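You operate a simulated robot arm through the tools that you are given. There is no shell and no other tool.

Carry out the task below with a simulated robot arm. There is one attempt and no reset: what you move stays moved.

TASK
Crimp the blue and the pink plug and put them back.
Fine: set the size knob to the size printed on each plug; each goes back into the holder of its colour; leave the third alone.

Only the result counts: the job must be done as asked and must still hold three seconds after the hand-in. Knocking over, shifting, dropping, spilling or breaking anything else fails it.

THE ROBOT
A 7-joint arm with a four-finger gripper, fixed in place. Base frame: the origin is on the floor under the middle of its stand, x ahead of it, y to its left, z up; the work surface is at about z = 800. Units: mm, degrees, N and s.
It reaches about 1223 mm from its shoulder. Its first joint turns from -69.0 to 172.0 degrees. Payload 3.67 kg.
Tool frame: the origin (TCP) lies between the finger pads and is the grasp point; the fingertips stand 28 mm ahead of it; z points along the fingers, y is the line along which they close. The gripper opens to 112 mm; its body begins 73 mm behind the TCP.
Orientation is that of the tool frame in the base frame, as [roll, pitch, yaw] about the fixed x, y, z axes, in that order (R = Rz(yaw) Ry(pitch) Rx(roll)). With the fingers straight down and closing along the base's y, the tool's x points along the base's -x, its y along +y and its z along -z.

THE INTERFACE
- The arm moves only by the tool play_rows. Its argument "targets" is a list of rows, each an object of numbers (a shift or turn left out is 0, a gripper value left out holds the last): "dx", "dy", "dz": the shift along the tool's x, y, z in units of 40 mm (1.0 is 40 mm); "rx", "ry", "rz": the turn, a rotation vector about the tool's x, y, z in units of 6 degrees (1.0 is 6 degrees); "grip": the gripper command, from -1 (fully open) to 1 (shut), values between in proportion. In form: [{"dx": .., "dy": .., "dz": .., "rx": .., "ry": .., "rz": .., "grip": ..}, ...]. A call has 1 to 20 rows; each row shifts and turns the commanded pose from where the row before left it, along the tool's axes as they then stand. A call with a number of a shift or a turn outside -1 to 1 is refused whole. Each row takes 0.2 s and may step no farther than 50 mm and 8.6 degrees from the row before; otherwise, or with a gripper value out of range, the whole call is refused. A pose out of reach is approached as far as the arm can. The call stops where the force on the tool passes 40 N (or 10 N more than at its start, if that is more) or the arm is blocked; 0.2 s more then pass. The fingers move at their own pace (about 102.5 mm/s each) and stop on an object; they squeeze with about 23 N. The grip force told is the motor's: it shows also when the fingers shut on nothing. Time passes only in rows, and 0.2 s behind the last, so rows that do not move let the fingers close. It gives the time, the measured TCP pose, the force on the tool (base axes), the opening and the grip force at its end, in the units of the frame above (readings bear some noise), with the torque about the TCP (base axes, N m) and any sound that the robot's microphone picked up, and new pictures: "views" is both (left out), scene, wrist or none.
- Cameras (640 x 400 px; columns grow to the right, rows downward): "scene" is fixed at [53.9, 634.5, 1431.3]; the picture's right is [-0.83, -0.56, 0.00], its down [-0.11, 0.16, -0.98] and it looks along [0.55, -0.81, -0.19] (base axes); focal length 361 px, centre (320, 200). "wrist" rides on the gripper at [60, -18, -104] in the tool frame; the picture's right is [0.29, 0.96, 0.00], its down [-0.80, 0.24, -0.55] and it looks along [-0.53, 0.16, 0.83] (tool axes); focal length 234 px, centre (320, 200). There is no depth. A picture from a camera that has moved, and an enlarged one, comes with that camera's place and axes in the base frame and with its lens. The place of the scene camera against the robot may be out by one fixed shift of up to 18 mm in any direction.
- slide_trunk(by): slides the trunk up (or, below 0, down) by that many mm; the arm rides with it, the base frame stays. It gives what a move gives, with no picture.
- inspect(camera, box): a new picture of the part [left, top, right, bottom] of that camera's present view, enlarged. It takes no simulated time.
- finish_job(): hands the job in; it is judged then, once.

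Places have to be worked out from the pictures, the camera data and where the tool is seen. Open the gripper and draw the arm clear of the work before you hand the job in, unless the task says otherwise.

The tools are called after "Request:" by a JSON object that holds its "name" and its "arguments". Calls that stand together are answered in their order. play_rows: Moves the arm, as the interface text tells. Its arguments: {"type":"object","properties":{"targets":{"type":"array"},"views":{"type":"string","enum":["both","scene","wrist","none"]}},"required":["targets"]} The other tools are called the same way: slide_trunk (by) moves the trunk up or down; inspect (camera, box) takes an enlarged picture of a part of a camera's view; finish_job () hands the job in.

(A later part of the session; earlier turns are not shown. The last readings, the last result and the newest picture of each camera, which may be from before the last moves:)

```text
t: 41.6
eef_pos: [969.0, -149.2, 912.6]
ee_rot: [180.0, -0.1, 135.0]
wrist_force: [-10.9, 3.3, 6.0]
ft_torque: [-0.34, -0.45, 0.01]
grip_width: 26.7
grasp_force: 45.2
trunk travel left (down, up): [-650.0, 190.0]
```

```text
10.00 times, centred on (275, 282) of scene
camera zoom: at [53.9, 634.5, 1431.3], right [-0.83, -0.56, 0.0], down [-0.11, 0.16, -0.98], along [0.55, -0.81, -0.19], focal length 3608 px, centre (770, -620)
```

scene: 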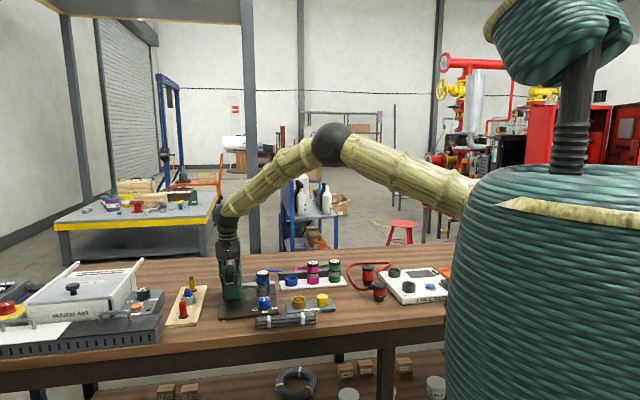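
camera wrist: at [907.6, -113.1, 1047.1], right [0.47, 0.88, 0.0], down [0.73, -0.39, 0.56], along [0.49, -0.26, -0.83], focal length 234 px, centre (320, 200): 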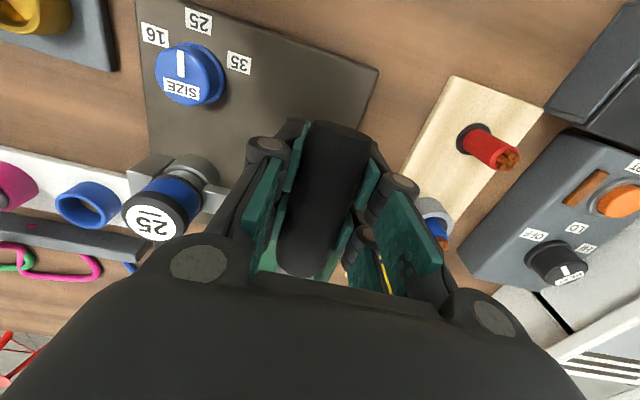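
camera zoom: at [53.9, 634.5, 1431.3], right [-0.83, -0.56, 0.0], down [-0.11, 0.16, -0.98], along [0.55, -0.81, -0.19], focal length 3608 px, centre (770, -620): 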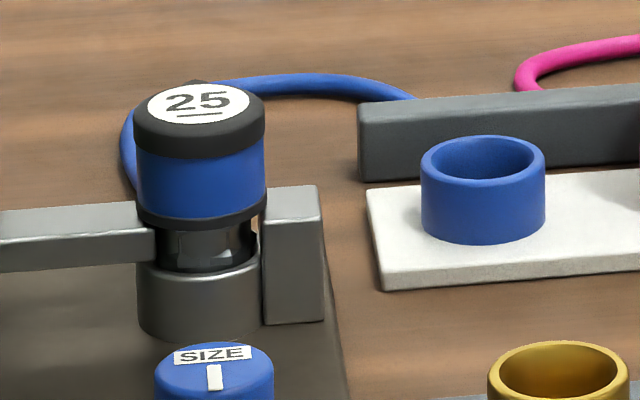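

The ferrule now shows a crimped, faceted shape. I push a few mm further to make sure the stroke is complete.

Request:
{"name": "play_rows", "arguments": {"targets": [{"dx": -0.02, "dz": 0.1, "grip": 1}, {"dx": -0.02, "dz": 0.08}], "views": "scene"}}

Request:
{"name": "inspect", "arguments": {"camera": "scene", "box": [200, 230, 290, 310]}}

```text
t: 42.2
eef_pos: [970.0, -149.4, 904.7]
ee_rot: [179.9, 0.1, 135.0]
wrist_force: [-2.8, 2.4, 7.9]
ft_torque: [-0.35, -0.29, 0.04]
grip_width: 28.2
grasp_force: 45.0
trunk travel left (down, up): [-650.0, 190.0]
```

scene: 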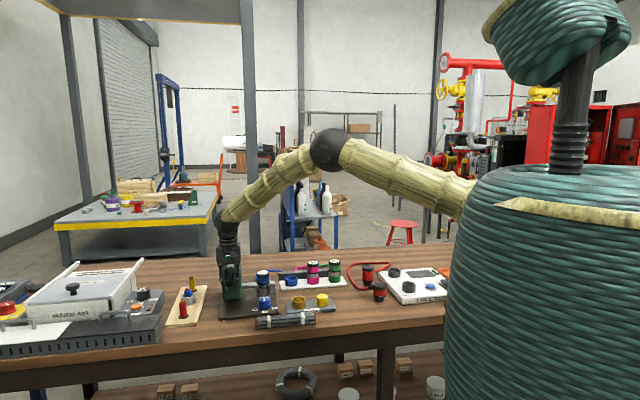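

```text
5.00 times, centred on (245, 270) of scene
camera zoom: at [53.9, 634.5, 1431.3], right [-0.83, -0.56, 0.0], down [-0.11, 0.16, -0.98], along [0.55, -0.81, -0.19], focal length 1804 px, centre (695, -150)
```

zoom: 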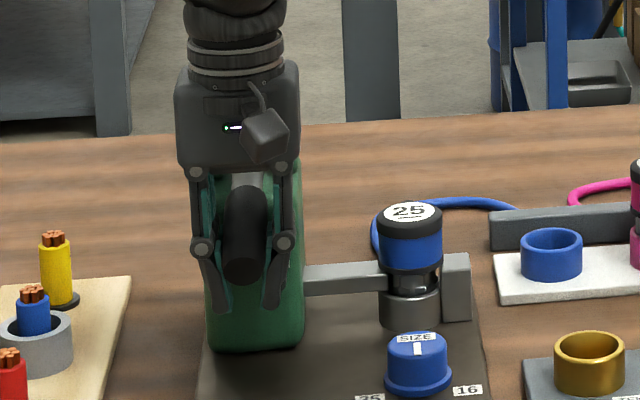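

The stroke is complete (the handle starts to turn in the fingers at its stop). I bring the lever back up along the same arc while still holding it.

Request:
{"name": "play_rows", "arguments": {"targets": [{"dx": 0.02, "dz": -0.08, "grip": 1}, {"dx": 0.02, "dz": -0.1}, {"dx": 0.05, "dz": -0.15}, {"dx": 0.02, "dz": -0.15}, {"dx": 0.07, "dz": -0.22}, {"dx": 0.05, "dz": -0.22}, {"dx": 0.01, "dz": -0.2}, {"dz": -0.2}], "views": "scene"}}

Request:
{"name": "inspect", "arguments": {"camera": "scene", "box": [200, 220, 290, 310]}}

```text
t: 44.0
eef_pos: [963.3, -142.6, 954.9]
ee_rot: [-179.9, -0.1, 135.0]
wrist_force: [5.7, -6.8, -7.8]
ft_torque: [1.13, 0.93, 0.04]
grip_width: 26.3
grasp_force: 45.1
trunk travel left (down, up): [-650.0, 190.0]
```

scene: 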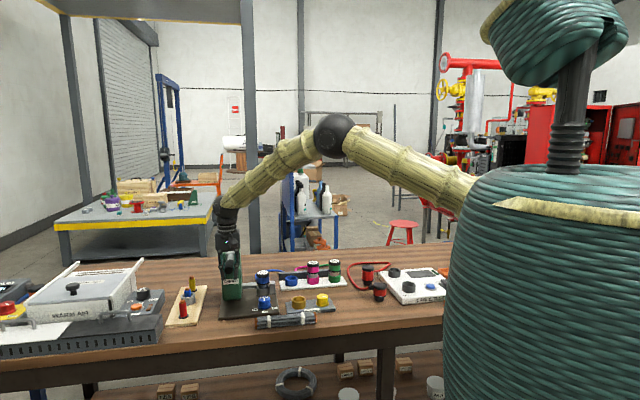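

```text
4.44 times, centred on (245, 265) of scene
camera zoom: at [53.9, 634.5, 1431.3], right [-0.83, -0.56, 0.0], down [-0.11, 0.16, -0.98], along [0.55, -0.81, -0.19], focal length 1604 px, centre (653, -89)
```

zoom: 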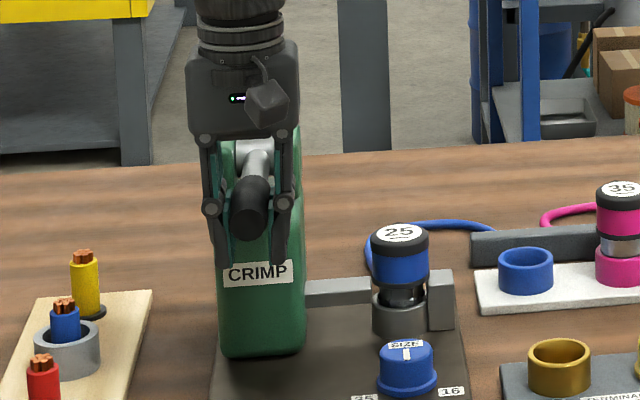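

The lever follows the hand up and the ram is retracting. I continue back to the starting position.

Request:
{"name": "play_rows", "arguments": {"targets": [{"dx": -0.04, "dz": -0.2, "grip": 1}, {"dz": -0.255}, {"dx": -0.0225, "dz": -0.255}, {"dx": -0.0475, "dz": -0.2525}, {"dx": -0.0675, "dz": -0.2475}, {"dx": -0.09, "dz": -0.24}, {"dx": -0.11, "dz": -0.23}, {}], "views": "both"}}

Request:
{"name": "inspect", "arguments": {"camera": "scene", "box": [200, 220, 290, 310]}}

```text
t: 45.6
eef_pos: [971.9, -152.9, 1012.0]
ee_rot: [-179.6, -0.5, 135.1]
wrist_force: [7.2, -3.9, -13.7]
ft_torque: [-0.26, -0.53, 0.17]
grip_width: 26.6
grasp_force: 45.4
trunk travel left (down, up): [-650.0, 190.0]
stopped in row 7: the force on the tool passed its limit at 42 N (the readings are from after the stop); the commanded pose is now the measured one
camera wrist: at [918.0, -122.3, 1117.4], right [0.47, 0.88, -0.01], down [0.74, -0.39, 0.54], along [0.48, -0.26, -0.84], focal length 234 px, centre (320, 200)
```

scene: 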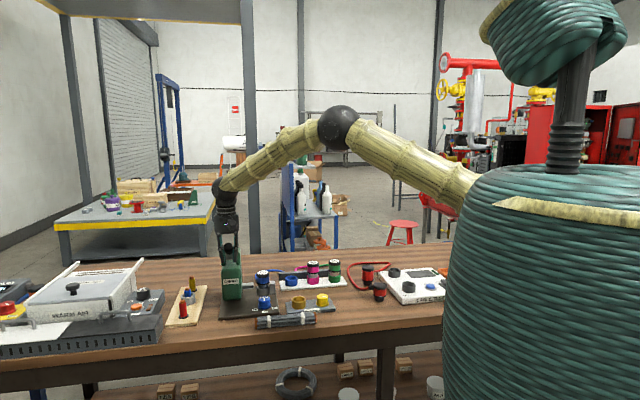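
wrist: 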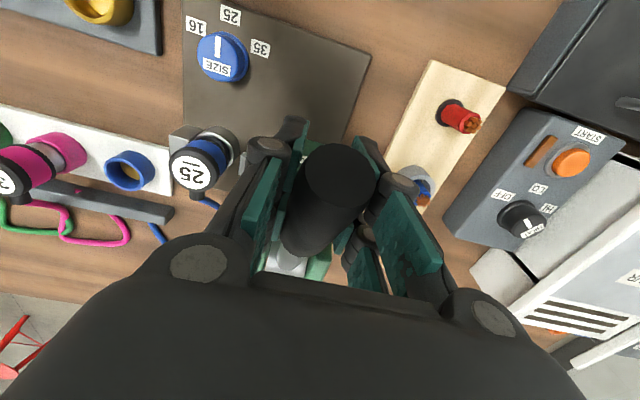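

```text
4.44 times, centred on (245, 265) of scene
camera zoom: at [53.9, 634.5, 1431.3], right [-0.83, -0.56, 0.0], down [-0.11, 0.16, -0.98], along [0.55, -0.81, -0.19], focal length 1604 px, centre (653, -89)
```

zoom: 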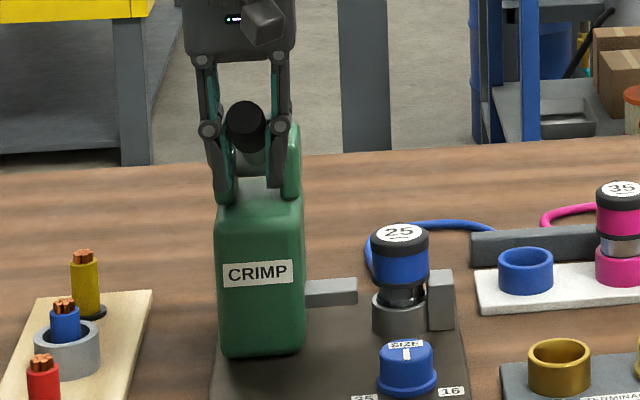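

The lever is back at its upper stop and the ram is fully retracted. I release the handle and rise clear.

Request:
{"name": "play_rows", "arguments": {"targets": [{"grip": 0}, {"grip": -0.2}, {"grip": -0.2}, {"dz": -0.5}, {"dz": -1}, {"dz": -1}], "views": "both"}}

Request:
{"name": "inspect", "arguments": {"camera": "scene", "box": [200, 220, 290, 310]}}

```text
t: 47.0
eef_pos: [973.8, -147.9, 1114.8]
ee_rot: [-179.5, -0.3, 135.1]
wrist_force: [1.0, -0.2, 0.5]
ft_torque: [-0.03, -0.03, -0.02]
grip_width: 67.0
grasp_force: 0.0
trunk travel left (down, up): [-650.0, 190.0]
camera wrist: at [918.6, -117.6, 1219.3], right [0.47, 0.88, 0.0], down [0.74, -0.39, 0.55], along [0.48, -0.26, -0.84], focal length 234 px, centre (320, 200)
```

scene: 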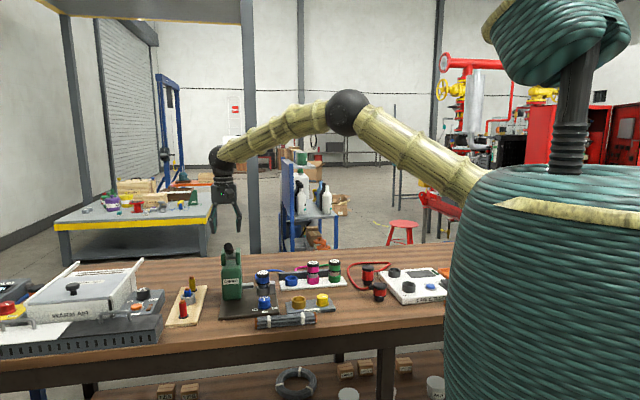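
wrist: 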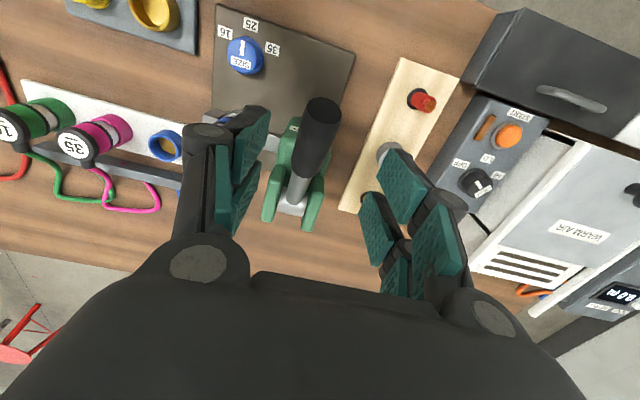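

```text
4.44 times, centred on (245, 265) of scene
camera zoom: at [53.9, 634.5, 1431.3], right [-0.83, -0.56, 0.0], down [-0.11, 0.16, -0.98], along [0.55, -0.81, -0.19], focal length 1604 px, centre (653, -89)
```

zoom: 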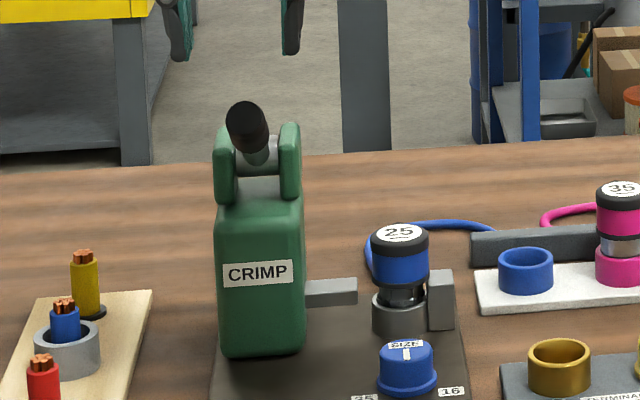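

The blue ferrule is visibly crimped and everything else is in place. I correct the small hand tilt and return over the crimper cup.

Request:
{"name": "play_rows", "arguments": {"targets": [{"rx": -0.075, "ry": -0.065}, {"dx": -0.545, "dy": -0.745}, {"dx": -0.545, "dy": -0.745}, {"dx": -0.545, "dy": -0.745}, {"dx": -0.545, "dy": -0.745, "grip": -0.143}, {"dz": 0.9}, {"dz": 0.9}, {"dz": 0.9}, {"dz": 0.9}, {}], "views": "both"}}

Request:
{"name": "inspect", "arguments": {"camera": "wrist", "box": [200, 80, 440, 270]}}

Request:
{"name": "inspect", "arguments": {"camera": "scene", "box": [230, 230, 310, 310]}}

```text
t: 49.2
eef_pos: [949.0, -300.6, 972.7]
ee_rot: [179.8, -0.1, 135.0]
wrist_force: [-1.5, 0.5, -0.1]
ft_torque: [-0.01, -0.01, -0.02]
grip_width: 64.0
grasp_force: 0.0
trunk travel left (down, up): [-650.0, 190.0]
camera wrist: at [893.9, -271.0, 1077.2], right [0.47, 0.88, 0.0], down [0.73, -0.39, 0.55], along [0.49, -0.26, -0.83], focal length 234 px, centre (320, 200)
```

scene: 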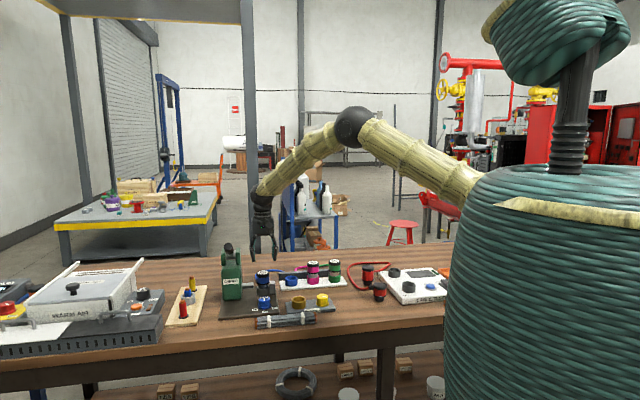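
wrist: 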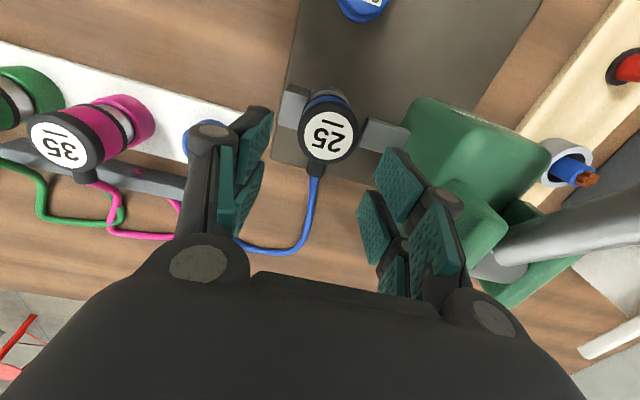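

```text
2.11 times, centred on (320, 175) of wrist
camera zoom: at [893.9, -271.0, 1077.2], right [0.47, 0.88, 0.0], down [0.73, -0.39, 0.55], along [0.49, -0.26, -0.83], focal length 493 px, centre (320, 253)
```

zoom: 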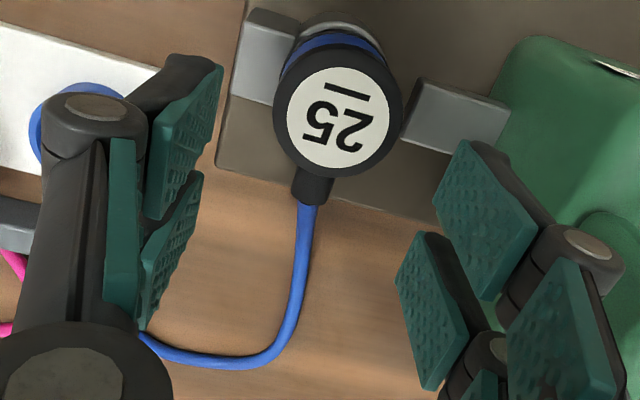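

```text
5.00 times, centred on (270, 270) of scene
camera zoom: at [53.9, 634.5, 1431.3], right [-0.83, -0.56, 0.0], down [-0.11, 0.16, -0.98], along [0.55, -0.81, -0.19], focal length 1804 px, centre (570, -150)
```

zoom: 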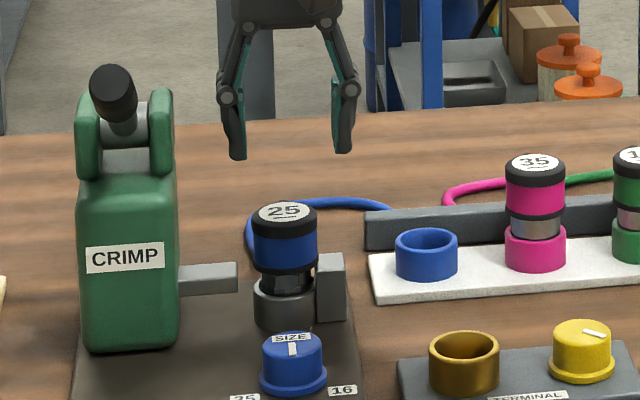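

The plug is about 6 mm toward +u and 3.5 mm toward -v of the hand, matching the earlier seat position (464.6, 880). I correct and descend to just above grasp height.

Request:
{"name": "play_rows", "arguments": {"targets": [{"dx": 0.086, "dy": 0.142}, {"dz": 0.6}, {"dz": 0.6}, {"dz": 0.4}, {}], "views": "wrist"}}

Request:
{"name": "inspect", "arguments": {"camera": "wrist", "box": [200, 80, 440, 270]}}

Request:
{"name": "inspect", "arguments": {"camera": "scene", "box": [230, 230, 310, 310]}}

```text
t: 50.4
eef_pos: [950.9, -291.4, 908.2]
ee_rot: [179.9, 0.0, 135.1]
wrist_force: [0.1, 0.1, 0.7]
ft_torque: [0.01, 0.01, 0.03]
grip_width: 63.7
grasp_force: 0.0
trunk travel left (down, up): [-650.0, 190.0]
camera wrist: at [895.3, -261.5, 1012.8], right [0.47, 0.88, 0.0], down [0.73, -0.39, 0.55], along [0.49, -0.26, -0.83], focal length 234 px, centre (320, 200)
```

wrist: 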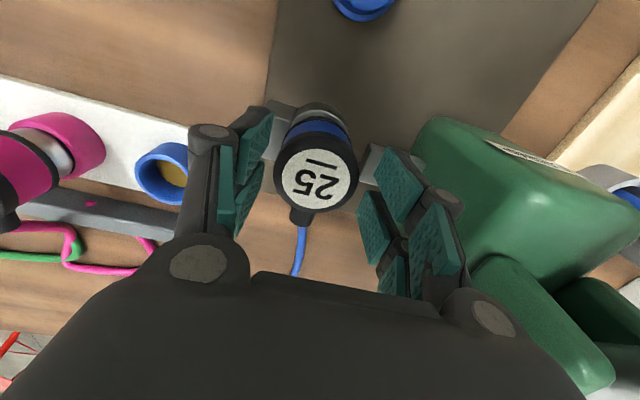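

```text
2.11 times, centred on (320, 175) of wrist
camera zoom: at [895.3, -261.5, 1012.8], right [0.47, 0.88, 0.0], down [0.73, -0.39, 0.55], along [0.49, -0.26, -0.83], focal length 493 px, centre (320, 253)
```

zoom: 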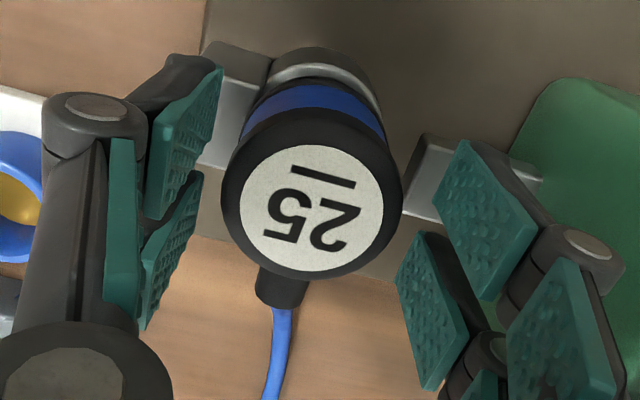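

```text
5.00 times, centred on (270, 270) of scene
camera zoom: at [53.9, 634.5, 1431.3], right [-0.83, -0.56, 0.0], down [-0.11, 0.16, -0.98], along [0.55, -0.81, -0.19], focal length 1804 px, centre (570, -150)
```

zoom: 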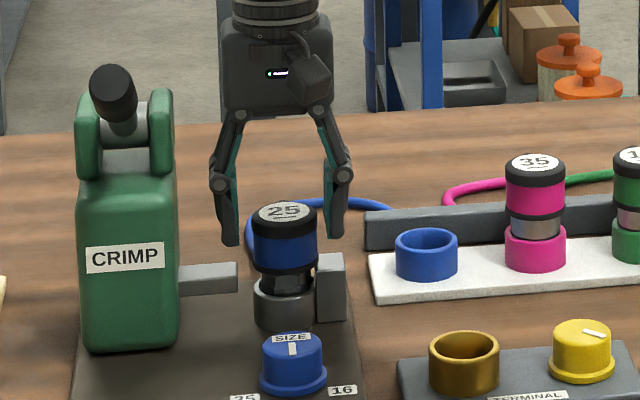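

Now the plug appears about 1.6 mm toward -u and 3 mm toward +v; I trim that, go down 12 mm and close on the cap.

Request:
{"name": "play_rows", "arguments": {"targets": [{"dx": -0.06, "dy": -0.035}, {"dz": 0.15}, {"dz": 0.13}, {"grip": 0.15}, {"grip": 1}, {"grip": 1}, {"grip": 1}], "views": "both"}}

Request:
{"name": "inspect", "arguments": {"camera": "wrist", "box": [200, 80, 440, 270]}}

Request:
{"name": "inspect", "arguments": {"camera": "scene", "box": [230, 230, 310, 310]}}

```text
t: 52.0
eef_pos: [951.1, -294.9, 898.1]
ee_rot: [179.9, 0.1, 135.0]
wrist_force: [0.0, -0.7, 0.5]
ft_torque: [-0.01, -0.03, -0.01]
grip_width: 45.5
grasp_force: 22.8
trunk travel left (down, up): [-650.0, 190.0]
camera wrist: at [896.0, -264.5, 1001.6], right [0.47, 0.88, 0.0], down [0.73, -0.39, 0.55], along [0.49, -0.26, -0.83], focal length 234 px, centre (320, 200)
```

scene: 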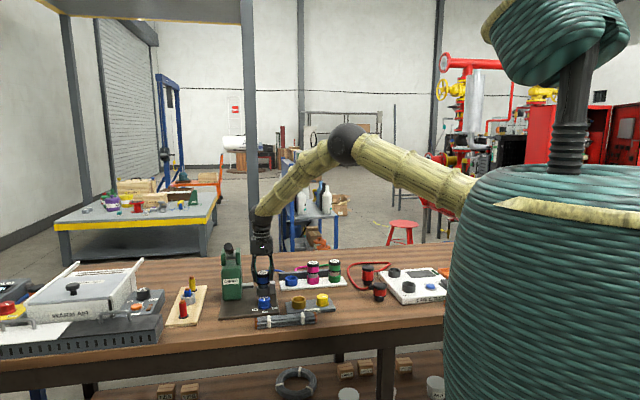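
wrist: 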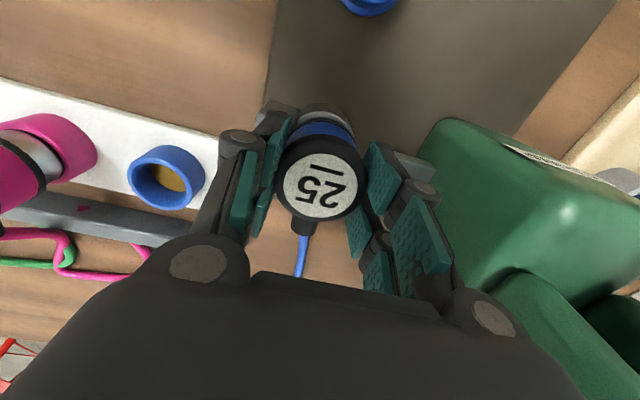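

```text
2.11 times, centred on (320, 175) of wrist
camera zoom: at [896.0, -264.5, 1001.6], right [0.47, 0.88, 0.0], down [0.73, -0.39, 0.55], along [0.49, -0.26, -0.83], focal length 493 px, centre (320, 253)
```

zoom: 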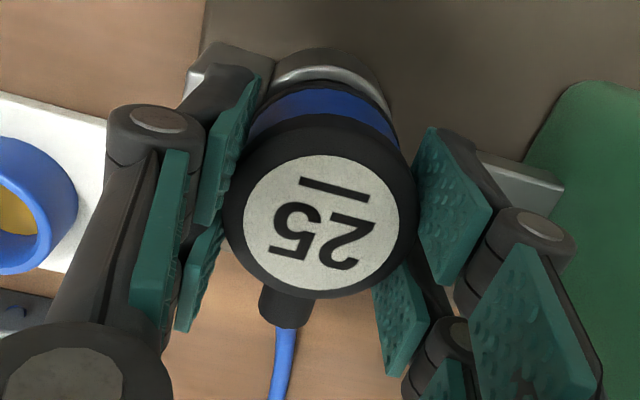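

```text
5.00 times, centred on (270, 270) of scene
camera zoom: at [53.9, 634.5, 1431.3], right [-0.83, -0.56, 0.0], down [-0.11, 0.16, -0.98], along [0.55, -0.81, -0.19], focal length 1804 px, centre (570, -150)
```

zoom: 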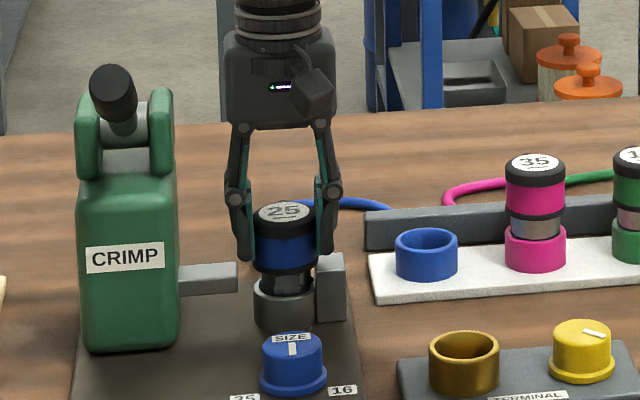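

The plug is gripped and centred as before. I lift it 80 mm and carry it back over the blue ring by the reverse displacement.

Request:
{"name": "play_rows", "arguments": {"targets": [{"dz": -0.2, "grip": 1}, {"dz": -0.5}, {"dz": -0.65}, {"dz": -0.65}, {"dx": -0.4425, "dy": -0.714}, {"dx": -0.4425, "dy": -0.714}, {"dx": -0.4425, "dy": -0.714}, {"dx": -0.4425, "dy": -0.714}, {}], "views": "both"}}

Request:
{"name": "inspect", "arguments": {"camera": "wrist", "box": [270, 70, 370, 140]}}

Request:
{"name": "inspect", "arguments": {"camera": "scene", "box": [265, 245, 315, 305]}}

```text
t: 54.0
eef_pos: [920.3, -421.7, 977.5]
ee_rot: [179.9, 0.1, 135.2]
wrist_force: [0.3, -0.2, -1.6]
ft_torque: [-0.01, 0.0, 0.02]
grip_width: 45.6
grasp_force: 22.9
trunk travel left (down, up): [-650.0, 190.0]
camera wrist: at [865.6, -392.8, 1081.6], right [0.47, 0.88, 0.0], down [0.73, -0.39, 0.55], along [0.49, -0.26, -0.83], focal length 234 px, centre (320, 200)
```

scene: 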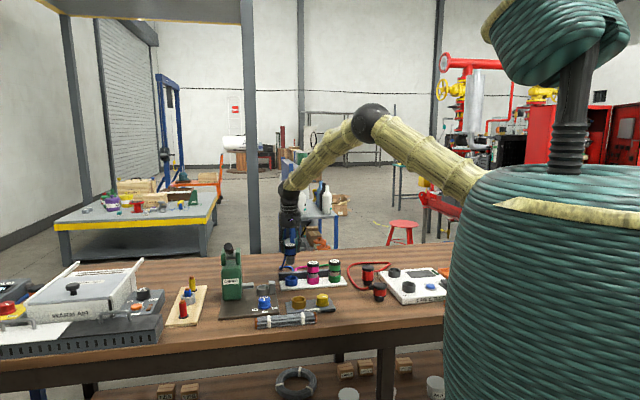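
wrist: 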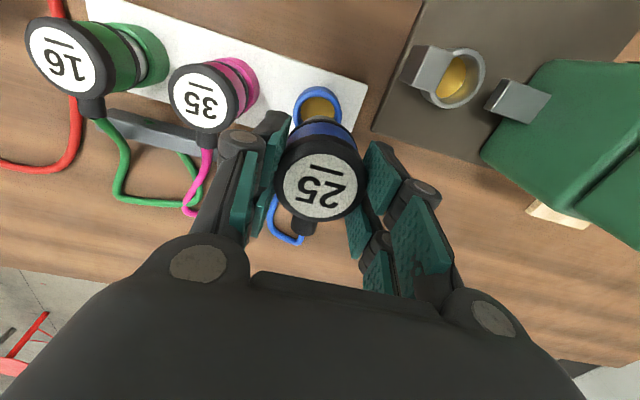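

```text
5.71 times, centred on (320, 105) of wrist
camera zoom: at [865.6, -392.8, 1081.6], right [0.47, 0.88, 0.0], down [0.73, -0.39, 0.55], along [0.49, -0.26, -0.83], focal length 1338 px, centre (320, 743)
```

zoom: 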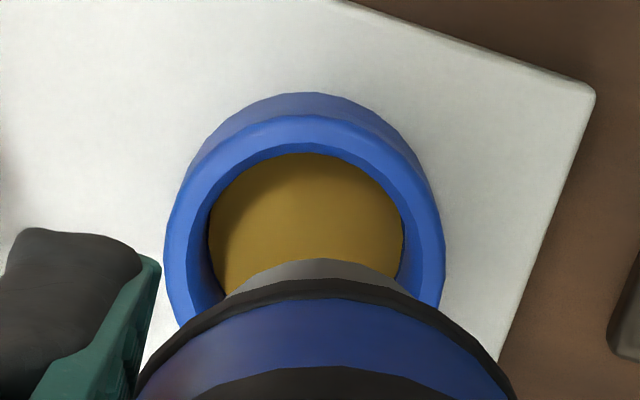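

```text
6.67 times, centred on (290, 275) of scene
camera zoom: at [53.9, 634.5, 1431.3], right [-0.83, -0.56, 0.0], down [-0.11, 0.16, -0.98], along [0.55, -0.81, -0.19], focal length 2405 px, centre (520, -300)
```

zoom: 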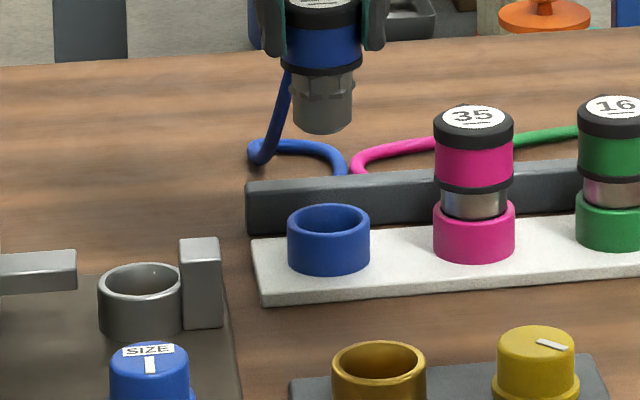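

The crimped ferrule is visible. Both views suggest the plug is about 2.7 mm too far in +u and ~1 mm short in v; I correct that and lower to ~30 mm above the seat for a close check.

Request:
{"name": "play_rows", "arguments": {"targets": [{"dx": -0.025, "dy": -0.0675, "dz": 0.3}, {"dz": 0.5}, {"dz": 0.45}, {}], "views": "wrist"}}

Request:
{"name": "inspect", "arguments": {"camera": "wrist", "box": [270, 70, 370, 140]}}

Request:
{"name": "inspect", "arguments": {"camera": "scene", "box": [270, 260, 310, 310]}}

```text
t: 55.0
eef_pos: [917.4, -427.9, 927.2]
ee_rot: [180.0, -0.1, 135.0]
wrist_force: [-1.4, 0.3, -0.6]
ft_torque: [0.01, 0.01, -0.01]
grip_width: 45.1
grasp_force: 22.9
trunk travel left (down, up): [-650.0, 190.0]
camera wrist: at [862.2, -399.0, 1030.9], right [0.47, 0.88, 0.0], down [0.73, -0.39, 0.55], along [0.49, -0.26, -0.83], focal length 234 px, centre (320, 200)
```

wrist: 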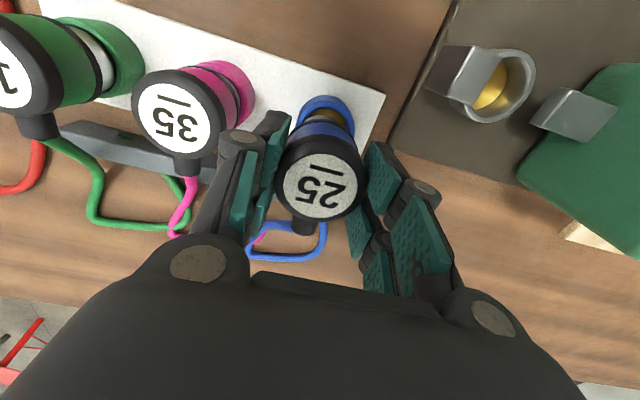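

```text
5.71 times, centred on (320, 105) of wrist
camera zoom: at [862.2, -399.0, 1030.9], right [0.47, 0.88, 0.0], down [0.73, -0.39, 0.55], along [0.49, -0.26, -0.83], focal length 1338 px, centre (320, 743)
```

zoom: 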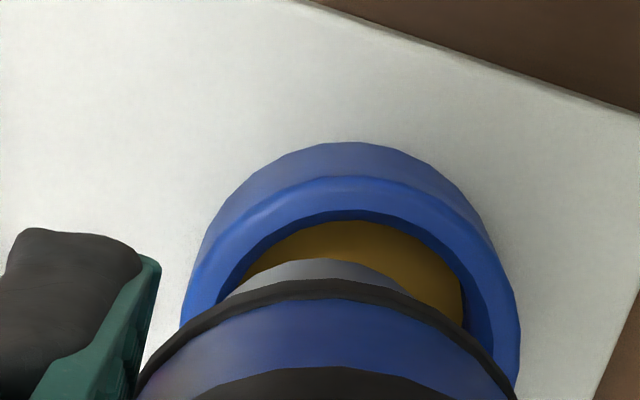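

```text
8.00 times, centred on (290, 285) of scene
camera zoom: at [53.9, 634.5, 1431.3], right [-0.83, -0.56, 0.0], down [-0.11, 0.16, -0.98], along [0.55, -0.81, -0.19], focal length 2886 px, centre (560, -480)
```

zoom: 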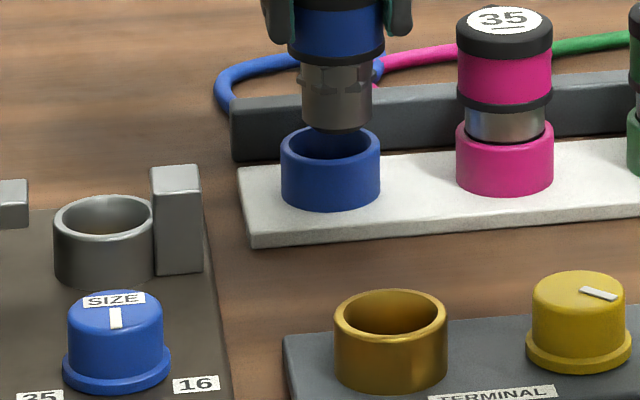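

The plug is now about 3.5 mm too far toward -u; the arm may not have fully settled earlier. I wait a moment without moving and look again.

Request:
{"name": "play_rows", "arguments": {"targets": [{}, {}, {}, {}], "views": "wrist"}}

Request:
{"name": "inspect", "arguments": {"camera": "wrist", "box": [270, 70, 370, 140]}}

Request:
{"name": "inspect", "arguments": {"camera": "scene", "box": [270, 260, 310, 310]}}

```text
t: 56.0
eef_pos: [917.7, -428.0, 926.0]
ee_rot: [180.0, 0.0, 135.0]
wrist_force: [0.5, -0.4, -1.6]
ft_torque: [-0.02, 0.02, -0.01]
grip_width: 45.3
grasp_force: 22.9
trunk travel left (down, up): [-650.0, 190.0]
camera wrist: at [862.4, -399.2, 1030.4], right [0.47, 0.88, 0.0], down [0.73, -0.39, 0.55], along [0.49, -0.26, -0.83], focal length 234 px, centre (320, 200)
```

wrist: 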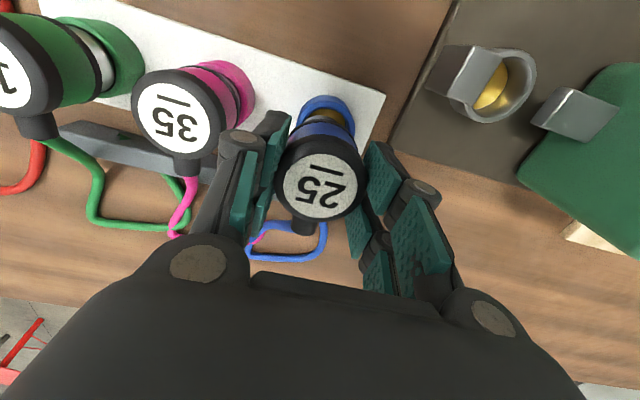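

```text
5.71 times, centred on (320, 105) of wrist
camera zoom: at [862.4, -399.2, 1030.4], right [0.47, 0.88, 0.0], down [0.73, -0.39, 0.55], along [0.49, -0.26, -0.83], focal length 1338 px, centre (320, 743)
```

zoom: 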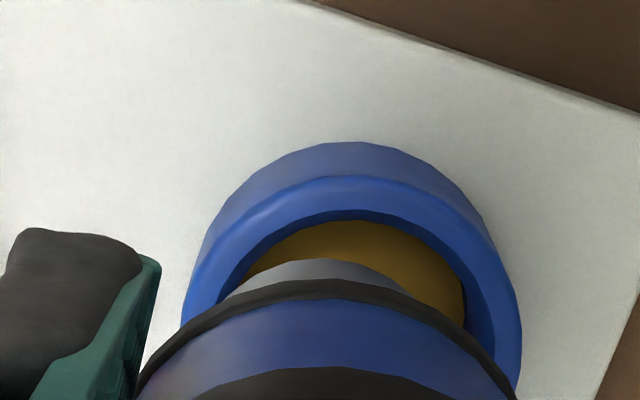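

```text
8.00 times, centred on (290, 285) of scene
camera zoom: at [53.9, 634.5, 1431.3], right [-0.83, -0.56, 0.0], down [-0.11, 0.16, -0.98], along [0.55, -0.81, -0.19], focal length 2886 px, centre (560, -480)
```

zoom: 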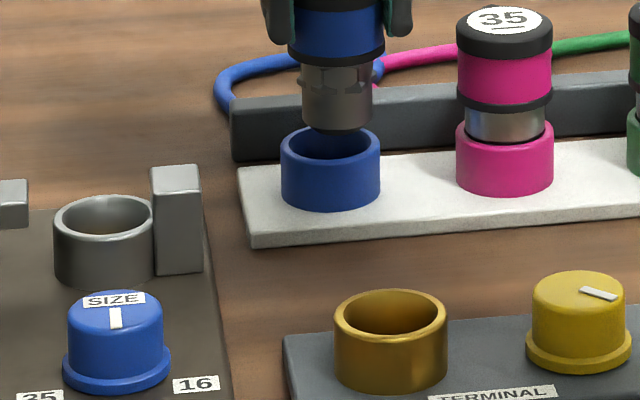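

The arm is settled at u≈346, v≈951.5. Comparing with the successful cup approach at the same height, the plug needs about +4.2 mm in u and -2.4 mm in v; I apply that and let it settle.

Request:
{"name": "play_rows", "arguments": {"targets": [{"dx": 0.06, "dy": 0.105}, {}, {}, {}], "views": "wrist"}}

Request:
{"name": "inspect", "arguments": {"camera": "wrist", "box": [270, 70, 370, 140]}}

Request:
{"name": "inspect", "arguments": {"camera": "scene", "box": [270, 260, 310, 310]}}

```text
t: 57.0
eef_pos: [920.4, -424.4, 926.0]
ee_rot: [179.9, 0.0, 135.0]
wrist_force: [-0.1, -0.3, -1.8]
ft_torque: [-0.01, 0.01, 0.0]
grip_width: 45.4
grasp_force: 22.5
trunk travel left (down, up): [-650.0, 190.0]
camera wrist: at [864.2, -394.3, 1030.3], right [0.47, 0.88, 0.0], down [0.73, -0.39, 0.55], along [0.49, -0.26, -0.83], focal length 234 px, centre (320, 200)
```

wrist: 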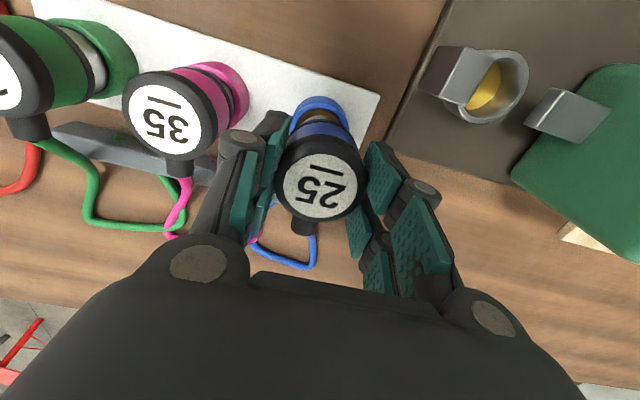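

```text
5.71 times, centred on (320, 105) of wrist
camera zoom: at [864.2, -394.3, 1030.3], right [0.47, 0.88, 0.0], down [0.73, -0.39, 0.55], along [0.49, -0.26, -0.83], focal length 1338 px, centre (320, 743)
```

zoom: 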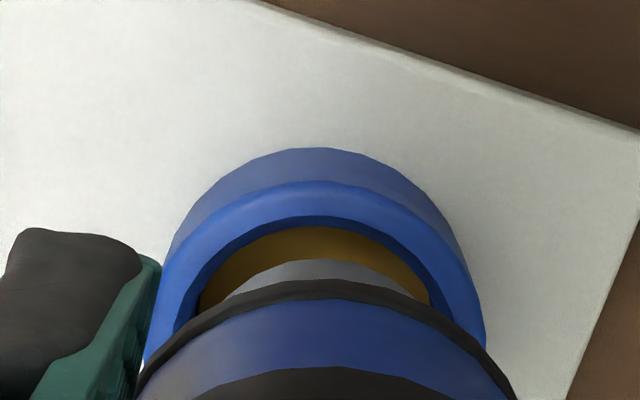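

```text
8.00 times, centred on (290, 285) of scene
camera zoom: at [53.9, 634.5, 1431.3], right [-0.83, -0.56, 0.0], down [-0.11, 0.16, -0.98], along [0.55, -0.81, -0.19], focal length 2886 px, centre (560, -480)
```

zoom: 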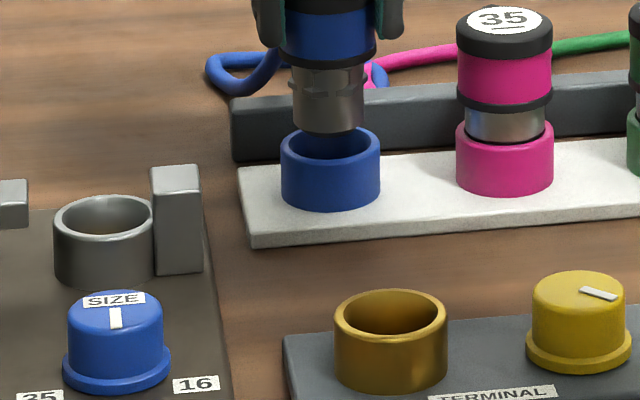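

Nearly aligned; a final trim of about -1.1 mm u and -0.6 mm v, then I lower gently.

Request:
{"name": "play_rows", "arguments": {"targets": [{"dx": 0.015, "dy": -0.0275}, {"dz": 0.1}, {"dz": 0.1}, {"dz": 0.1}], "views": "wrist"}}

Request:
{"name": "inspect", "arguments": {"camera": "wrist", "box": [270, 70, 370, 140]}}

Request:
{"name": "inspect", "arguments": {"camera": "scene", "box": [270, 260, 310, 310]}}

```text
t: 58.0
eef_pos: [919.8, -423.6, 913.2]
ee_rot: [180.0, 0.0, 135.0]
wrist_force: [0.0, -0.7, -0.7]
ft_torque: [-0.04, -0.05, -0.07]
grip_width: 45.2
grasp_force: 22.7
trunk travel left (down, up): [-650.0, 190.0]
camera wrist: at [864.1, -393.6, 1017.6], right [0.47, 0.88, 0.0], down [0.73, -0.39, 0.55], along [0.49, -0.26, -0.83], focal length 234 px, centre (320, 200)
```

wrist: 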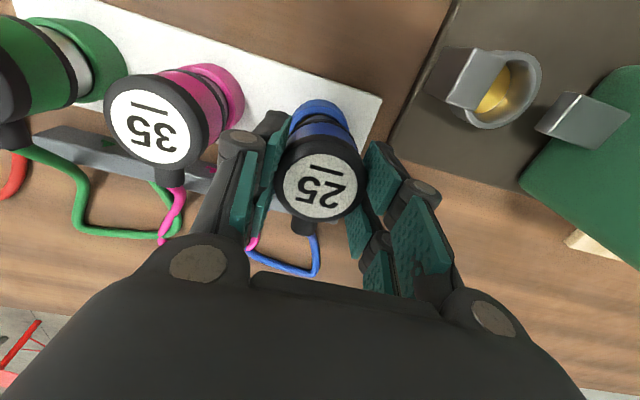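

```text
5.71 times, centred on (320, 105) of wrist
camera zoom: at [864.1, -393.6, 1017.6], right [0.47, 0.88, 0.0], down [0.73, -0.39, 0.55], along [0.49, -0.26, -0.83], focal length 1338 px, centre (320, 743)
```

zoom: 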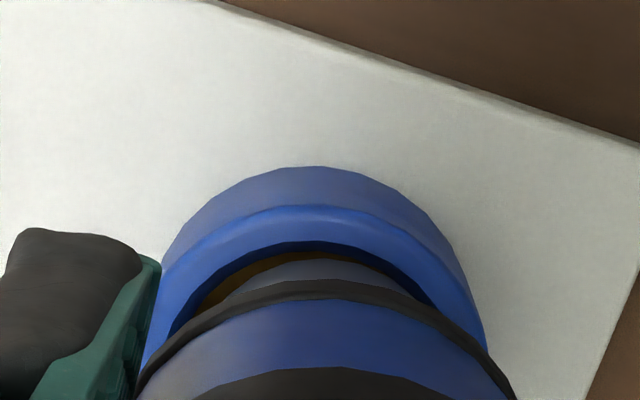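

```text
8.00 times, centred on (290, 285) of scene
camera zoom: at [53.9, 634.5, 1431.3], right [-0.83, -0.56, 0.0], down [-0.11, 0.16, -0.98], along [0.55, -0.81, -0.19], focal length 2886 px, centre (560, -480)
```

zoom: 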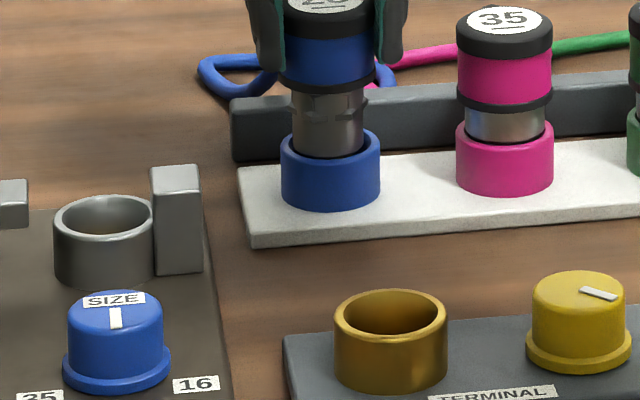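

The ferrule has entered the ring, but it sits about 1.3 mm toward +u. I shift that and continue lowering.

Request:
{"name": "play_rows", "arguments": {"targets": [{"dy": -0.033}, {"dz": 0.08}, {"dz": 0.08}, {}], "views": "none"}}

Request:
{"name": "inspect", "arguments": {"camera": "scene", "box": [270, 260, 310, 310]}}

Request:
{"name": "inspect", "arguments": {"camera": "wrist", "box": [270, 70, 370, 140]}}

```text
t: 59.0
eef_pos: [918.9, -424.8, 907.8]
ee_rot: [179.9, 0.0, 135.0]
wrist_force: [3.0, -2.9, -1.0]
ft_torque: [-0.25, -0.2, -0.01]
grip_width: 45.4
grasp_force: 23.0
trunk travel left (down, up): [-650.0, 190.0]
```

```text
8.00 times, centred on (290, 285) of scene
camera zoom: at [53.9, 634.5, 1431.3], right [-0.83, -0.56, 0.0], down [-0.11, 0.16, -0.98], along [0.55, -0.81, -0.19], focal length 2886 px, centre (560, -480)
```

zoom: 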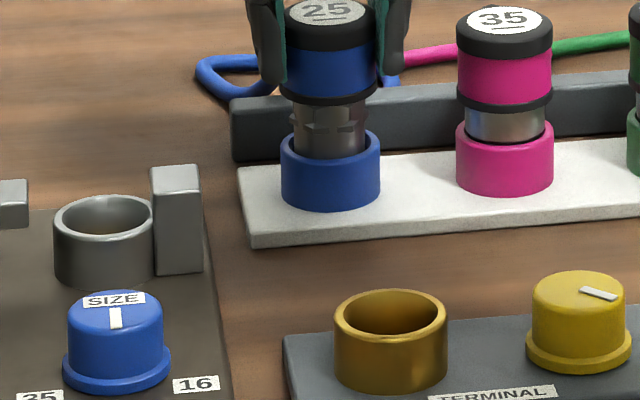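

```text
5.71 times, centred on (320, 105) of wrist
camera zoom: at [863.7, -394.1, 1011.3], right [0.47, 0.88, 0.0], down [0.73, -0.39, 0.55], along [0.49, -0.26, -0.83], focal length 1338 px, centre (320, 743)
```

zoom: 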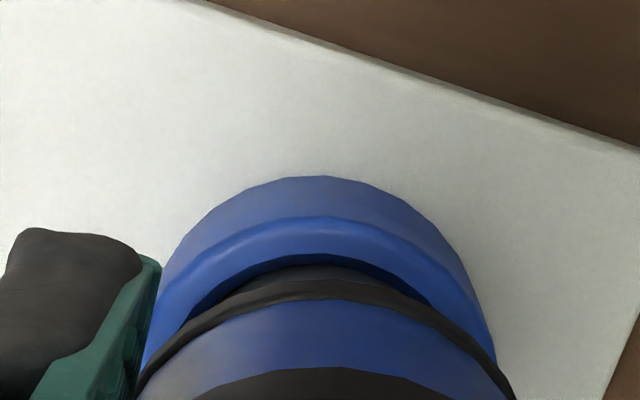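

A small +v contact force (4 N) shows the plug rubs the near wall; I ease +1.2 mm in v and keep lowering.

Request:
{"name": "play_rows", "arguments": {"targets": [{"dx": -0.03}, {"dz": 0.07}, {"dz": 0.07}, {}], "views": "none"}}

Request:
{"name": "inspect", "arguments": {"camera": "scene", "box": [270, 260, 310, 310]}}

```text
t: 60.0
eef_pos: [919.8, -423.8, 901.1]
ee_rot: [179.9, 0.0, 135.0]
wrist_force: [-0.7, -1.5, -1.4]
ft_torque: [-0.01, -0.03, -0.02]
grip_width: 45.4
grasp_force: 23.4
trunk travel left (down, up): [-650.0, 190.0]
```

```text
8.00 times, centred on (290, 285) of scene
camera zoom: at [53.9, 634.5, 1431.3], right [-0.83, -0.56, 0.0], down [-0.11, 0.16, -0.98], along [0.55, -0.81, -0.19], focal length 2886 px, centre (560, -480)
```

zoom: 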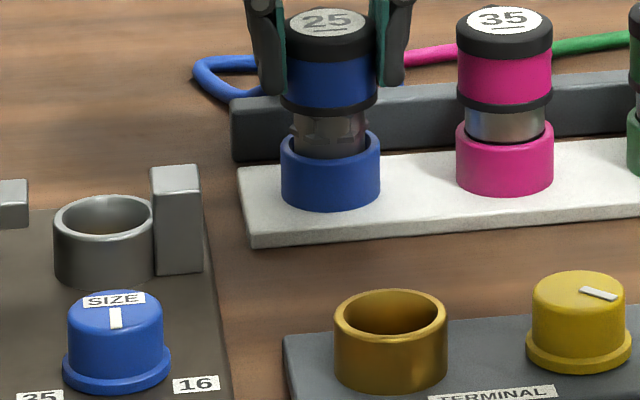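

Forces are small again. I lower the last few mm until contact.

Request:
{"name": "play_rows", "arguments": {"targets": [{"dz": 0.06}, {"dz": 0.06}, {}], "views": "none"}}

Request:
{"name": "inspect", "arguments": {"camera": "scene", "box": [270, 260, 310, 310]}}

```text
t: 60.8
eef_pos: [920.5, -424.0, 896.0]
ee_rot: [179.9, -0.1, 135.1]
wrist_force: [-0.2, 0.2, -1.0]
ft_torque: [0.02, -0.02, 0.04]
grip_width: 45.4
grasp_force: 22.9
trunk travel left (down, up): [-650.0, 190.0]
```

```text
8.00 times, centred on (290, 285) of scene
camera zoom: at [53.9, 634.5, 1431.3], right [-0.83, -0.56, 0.0], down [-0.11, 0.16, -0.98], along [0.55, -0.81, -0.19], focal length 2886 px, centre (560, -480)
```

zoom: 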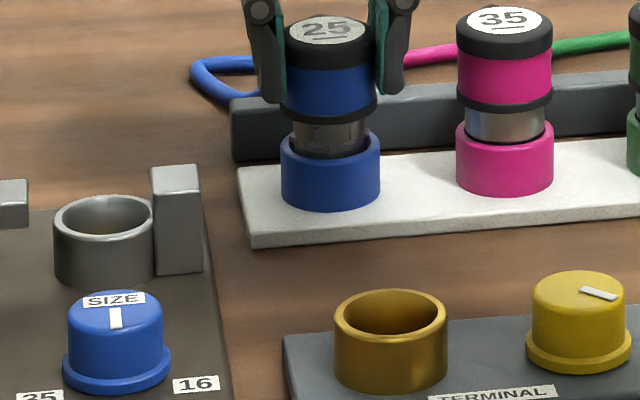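

Request:
{"name": "play_rows", "arguments": {"targets": [{"dz": 0.05}, {"dz": 0.03}, {}], "views": "none"}}

Request:
{"name": "inspect", "arguments": {"camera": "scene", "box": [270, 260, 310, 310]}}

```text
t: 61.6
eef_pos: [920.7, -422.4, 895.5]
ee_rot: [179.9, 0.0, 135.0]
wrist_force: [0.5, -0.8, 4.0]
ft_torque: [-0.01, -0.04, 0.0]
grip_width: 45.5
grasp_force: 22.9
trunk travel left (down, up): [-650.0, 190.0]
```

```text
8.00 times, centred on (290, 285) of scene
camera zoom: at [53.9, 634.5, 1431.3], right [-0.83, -0.56, 0.0], down [-0.11, 0.16, -0.98], along [0.55, -0.81, -0.19], focal length 2886 px, centre (560, -480)
```

zoom: 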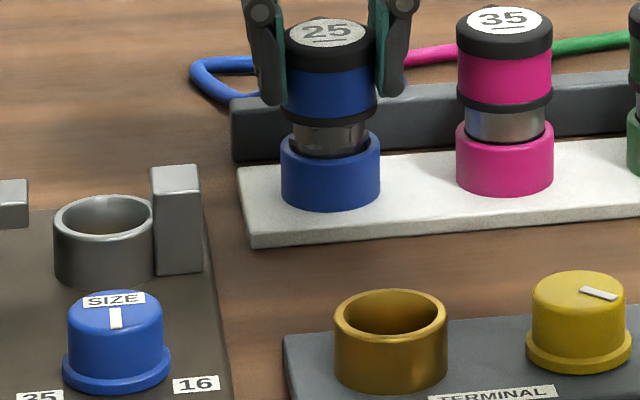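

Contact at z≈895.5 with 4 N, as predicted: the blue plug is seated in its ring. I release and rise.

Request:
{"name": "play_rows", "arguments": {"targets": [{"grip": 0.1}, {"grip": -0.143}, {"grip": -0.143}, {"dz": -0.4}, {"dz": -0.8}, {"dz": -0.8}, {"dz": -0.5}, {}], "views": "both"}}

Request:
{"name": "inspect", "arguments": {"camera": "scene", "box": [250, 240, 330, 310]}}

Request:
{"name": "inspect", "arguments": {"camera": "wrist", "box": [200, 60, 440, 240]}}

```text
t: 63.4
eef_pos: [919.6, -424.2, 992.2]
ee_rot: [179.9, -0.1, 134.9]
wrist_force: [0.5, -0.4, 1.1]
ft_torque: [0.01, 0.01, 0.0]
grip_width: 64.1
grasp_force: 0.1
trunk travel left (down, up): [-650.0, 190.0]
camera wrist: at [864.9, -395.0, 1097.5], right [0.47, 0.88, 0.0], down [0.73, -0.39, 0.55], along [0.49, -0.26, -0.83], focal length 234 px, centre (320, 200)
```

scene: 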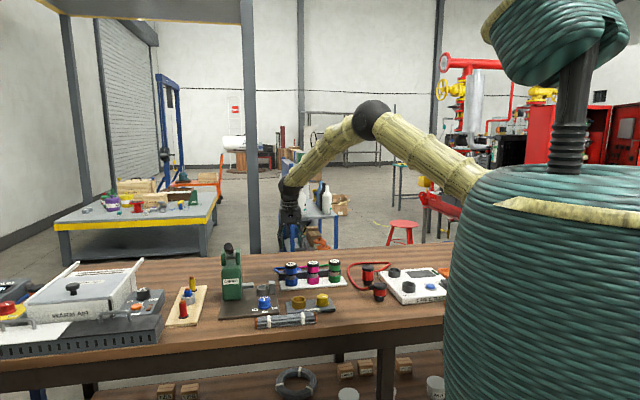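
wrist: 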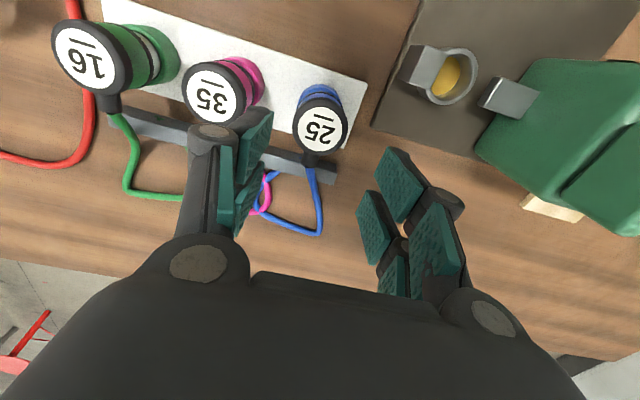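

```text
5.71 times, centred on (290, 275) of scene
camera zoom: at [53.9, 634.5, 1431.3], right [-0.83, -0.56, 0.0], down [-0.11, 0.16, -0.98], along [0.55, -0.81, -0.19], focal length 2062 px, centre (491, -229)
```

zoom: 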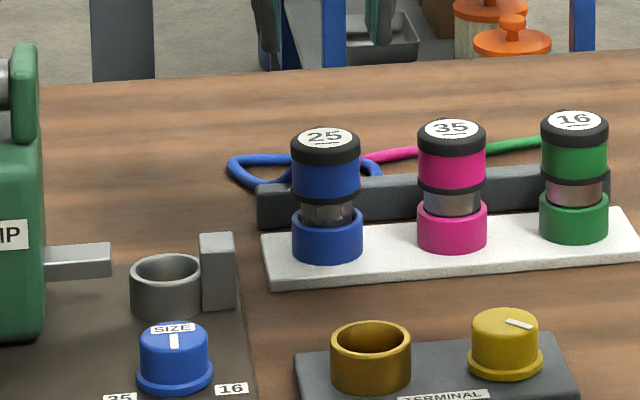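

```text
2.22 times, centred on (320, 150) of wrist
camera zoom: at [864.9, -395.0, 1097.5], right [0.47, 0.88, 0.0], down [0.73, -0.39, 0.55], along [0.49, -0.26, -0.83], focal length 520 px, centre (320, 311)
```

zoom: 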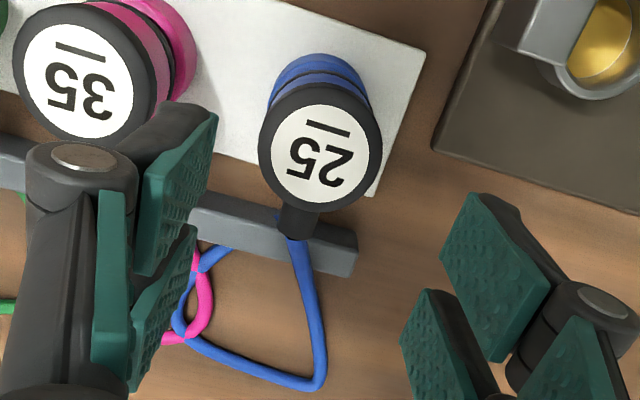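

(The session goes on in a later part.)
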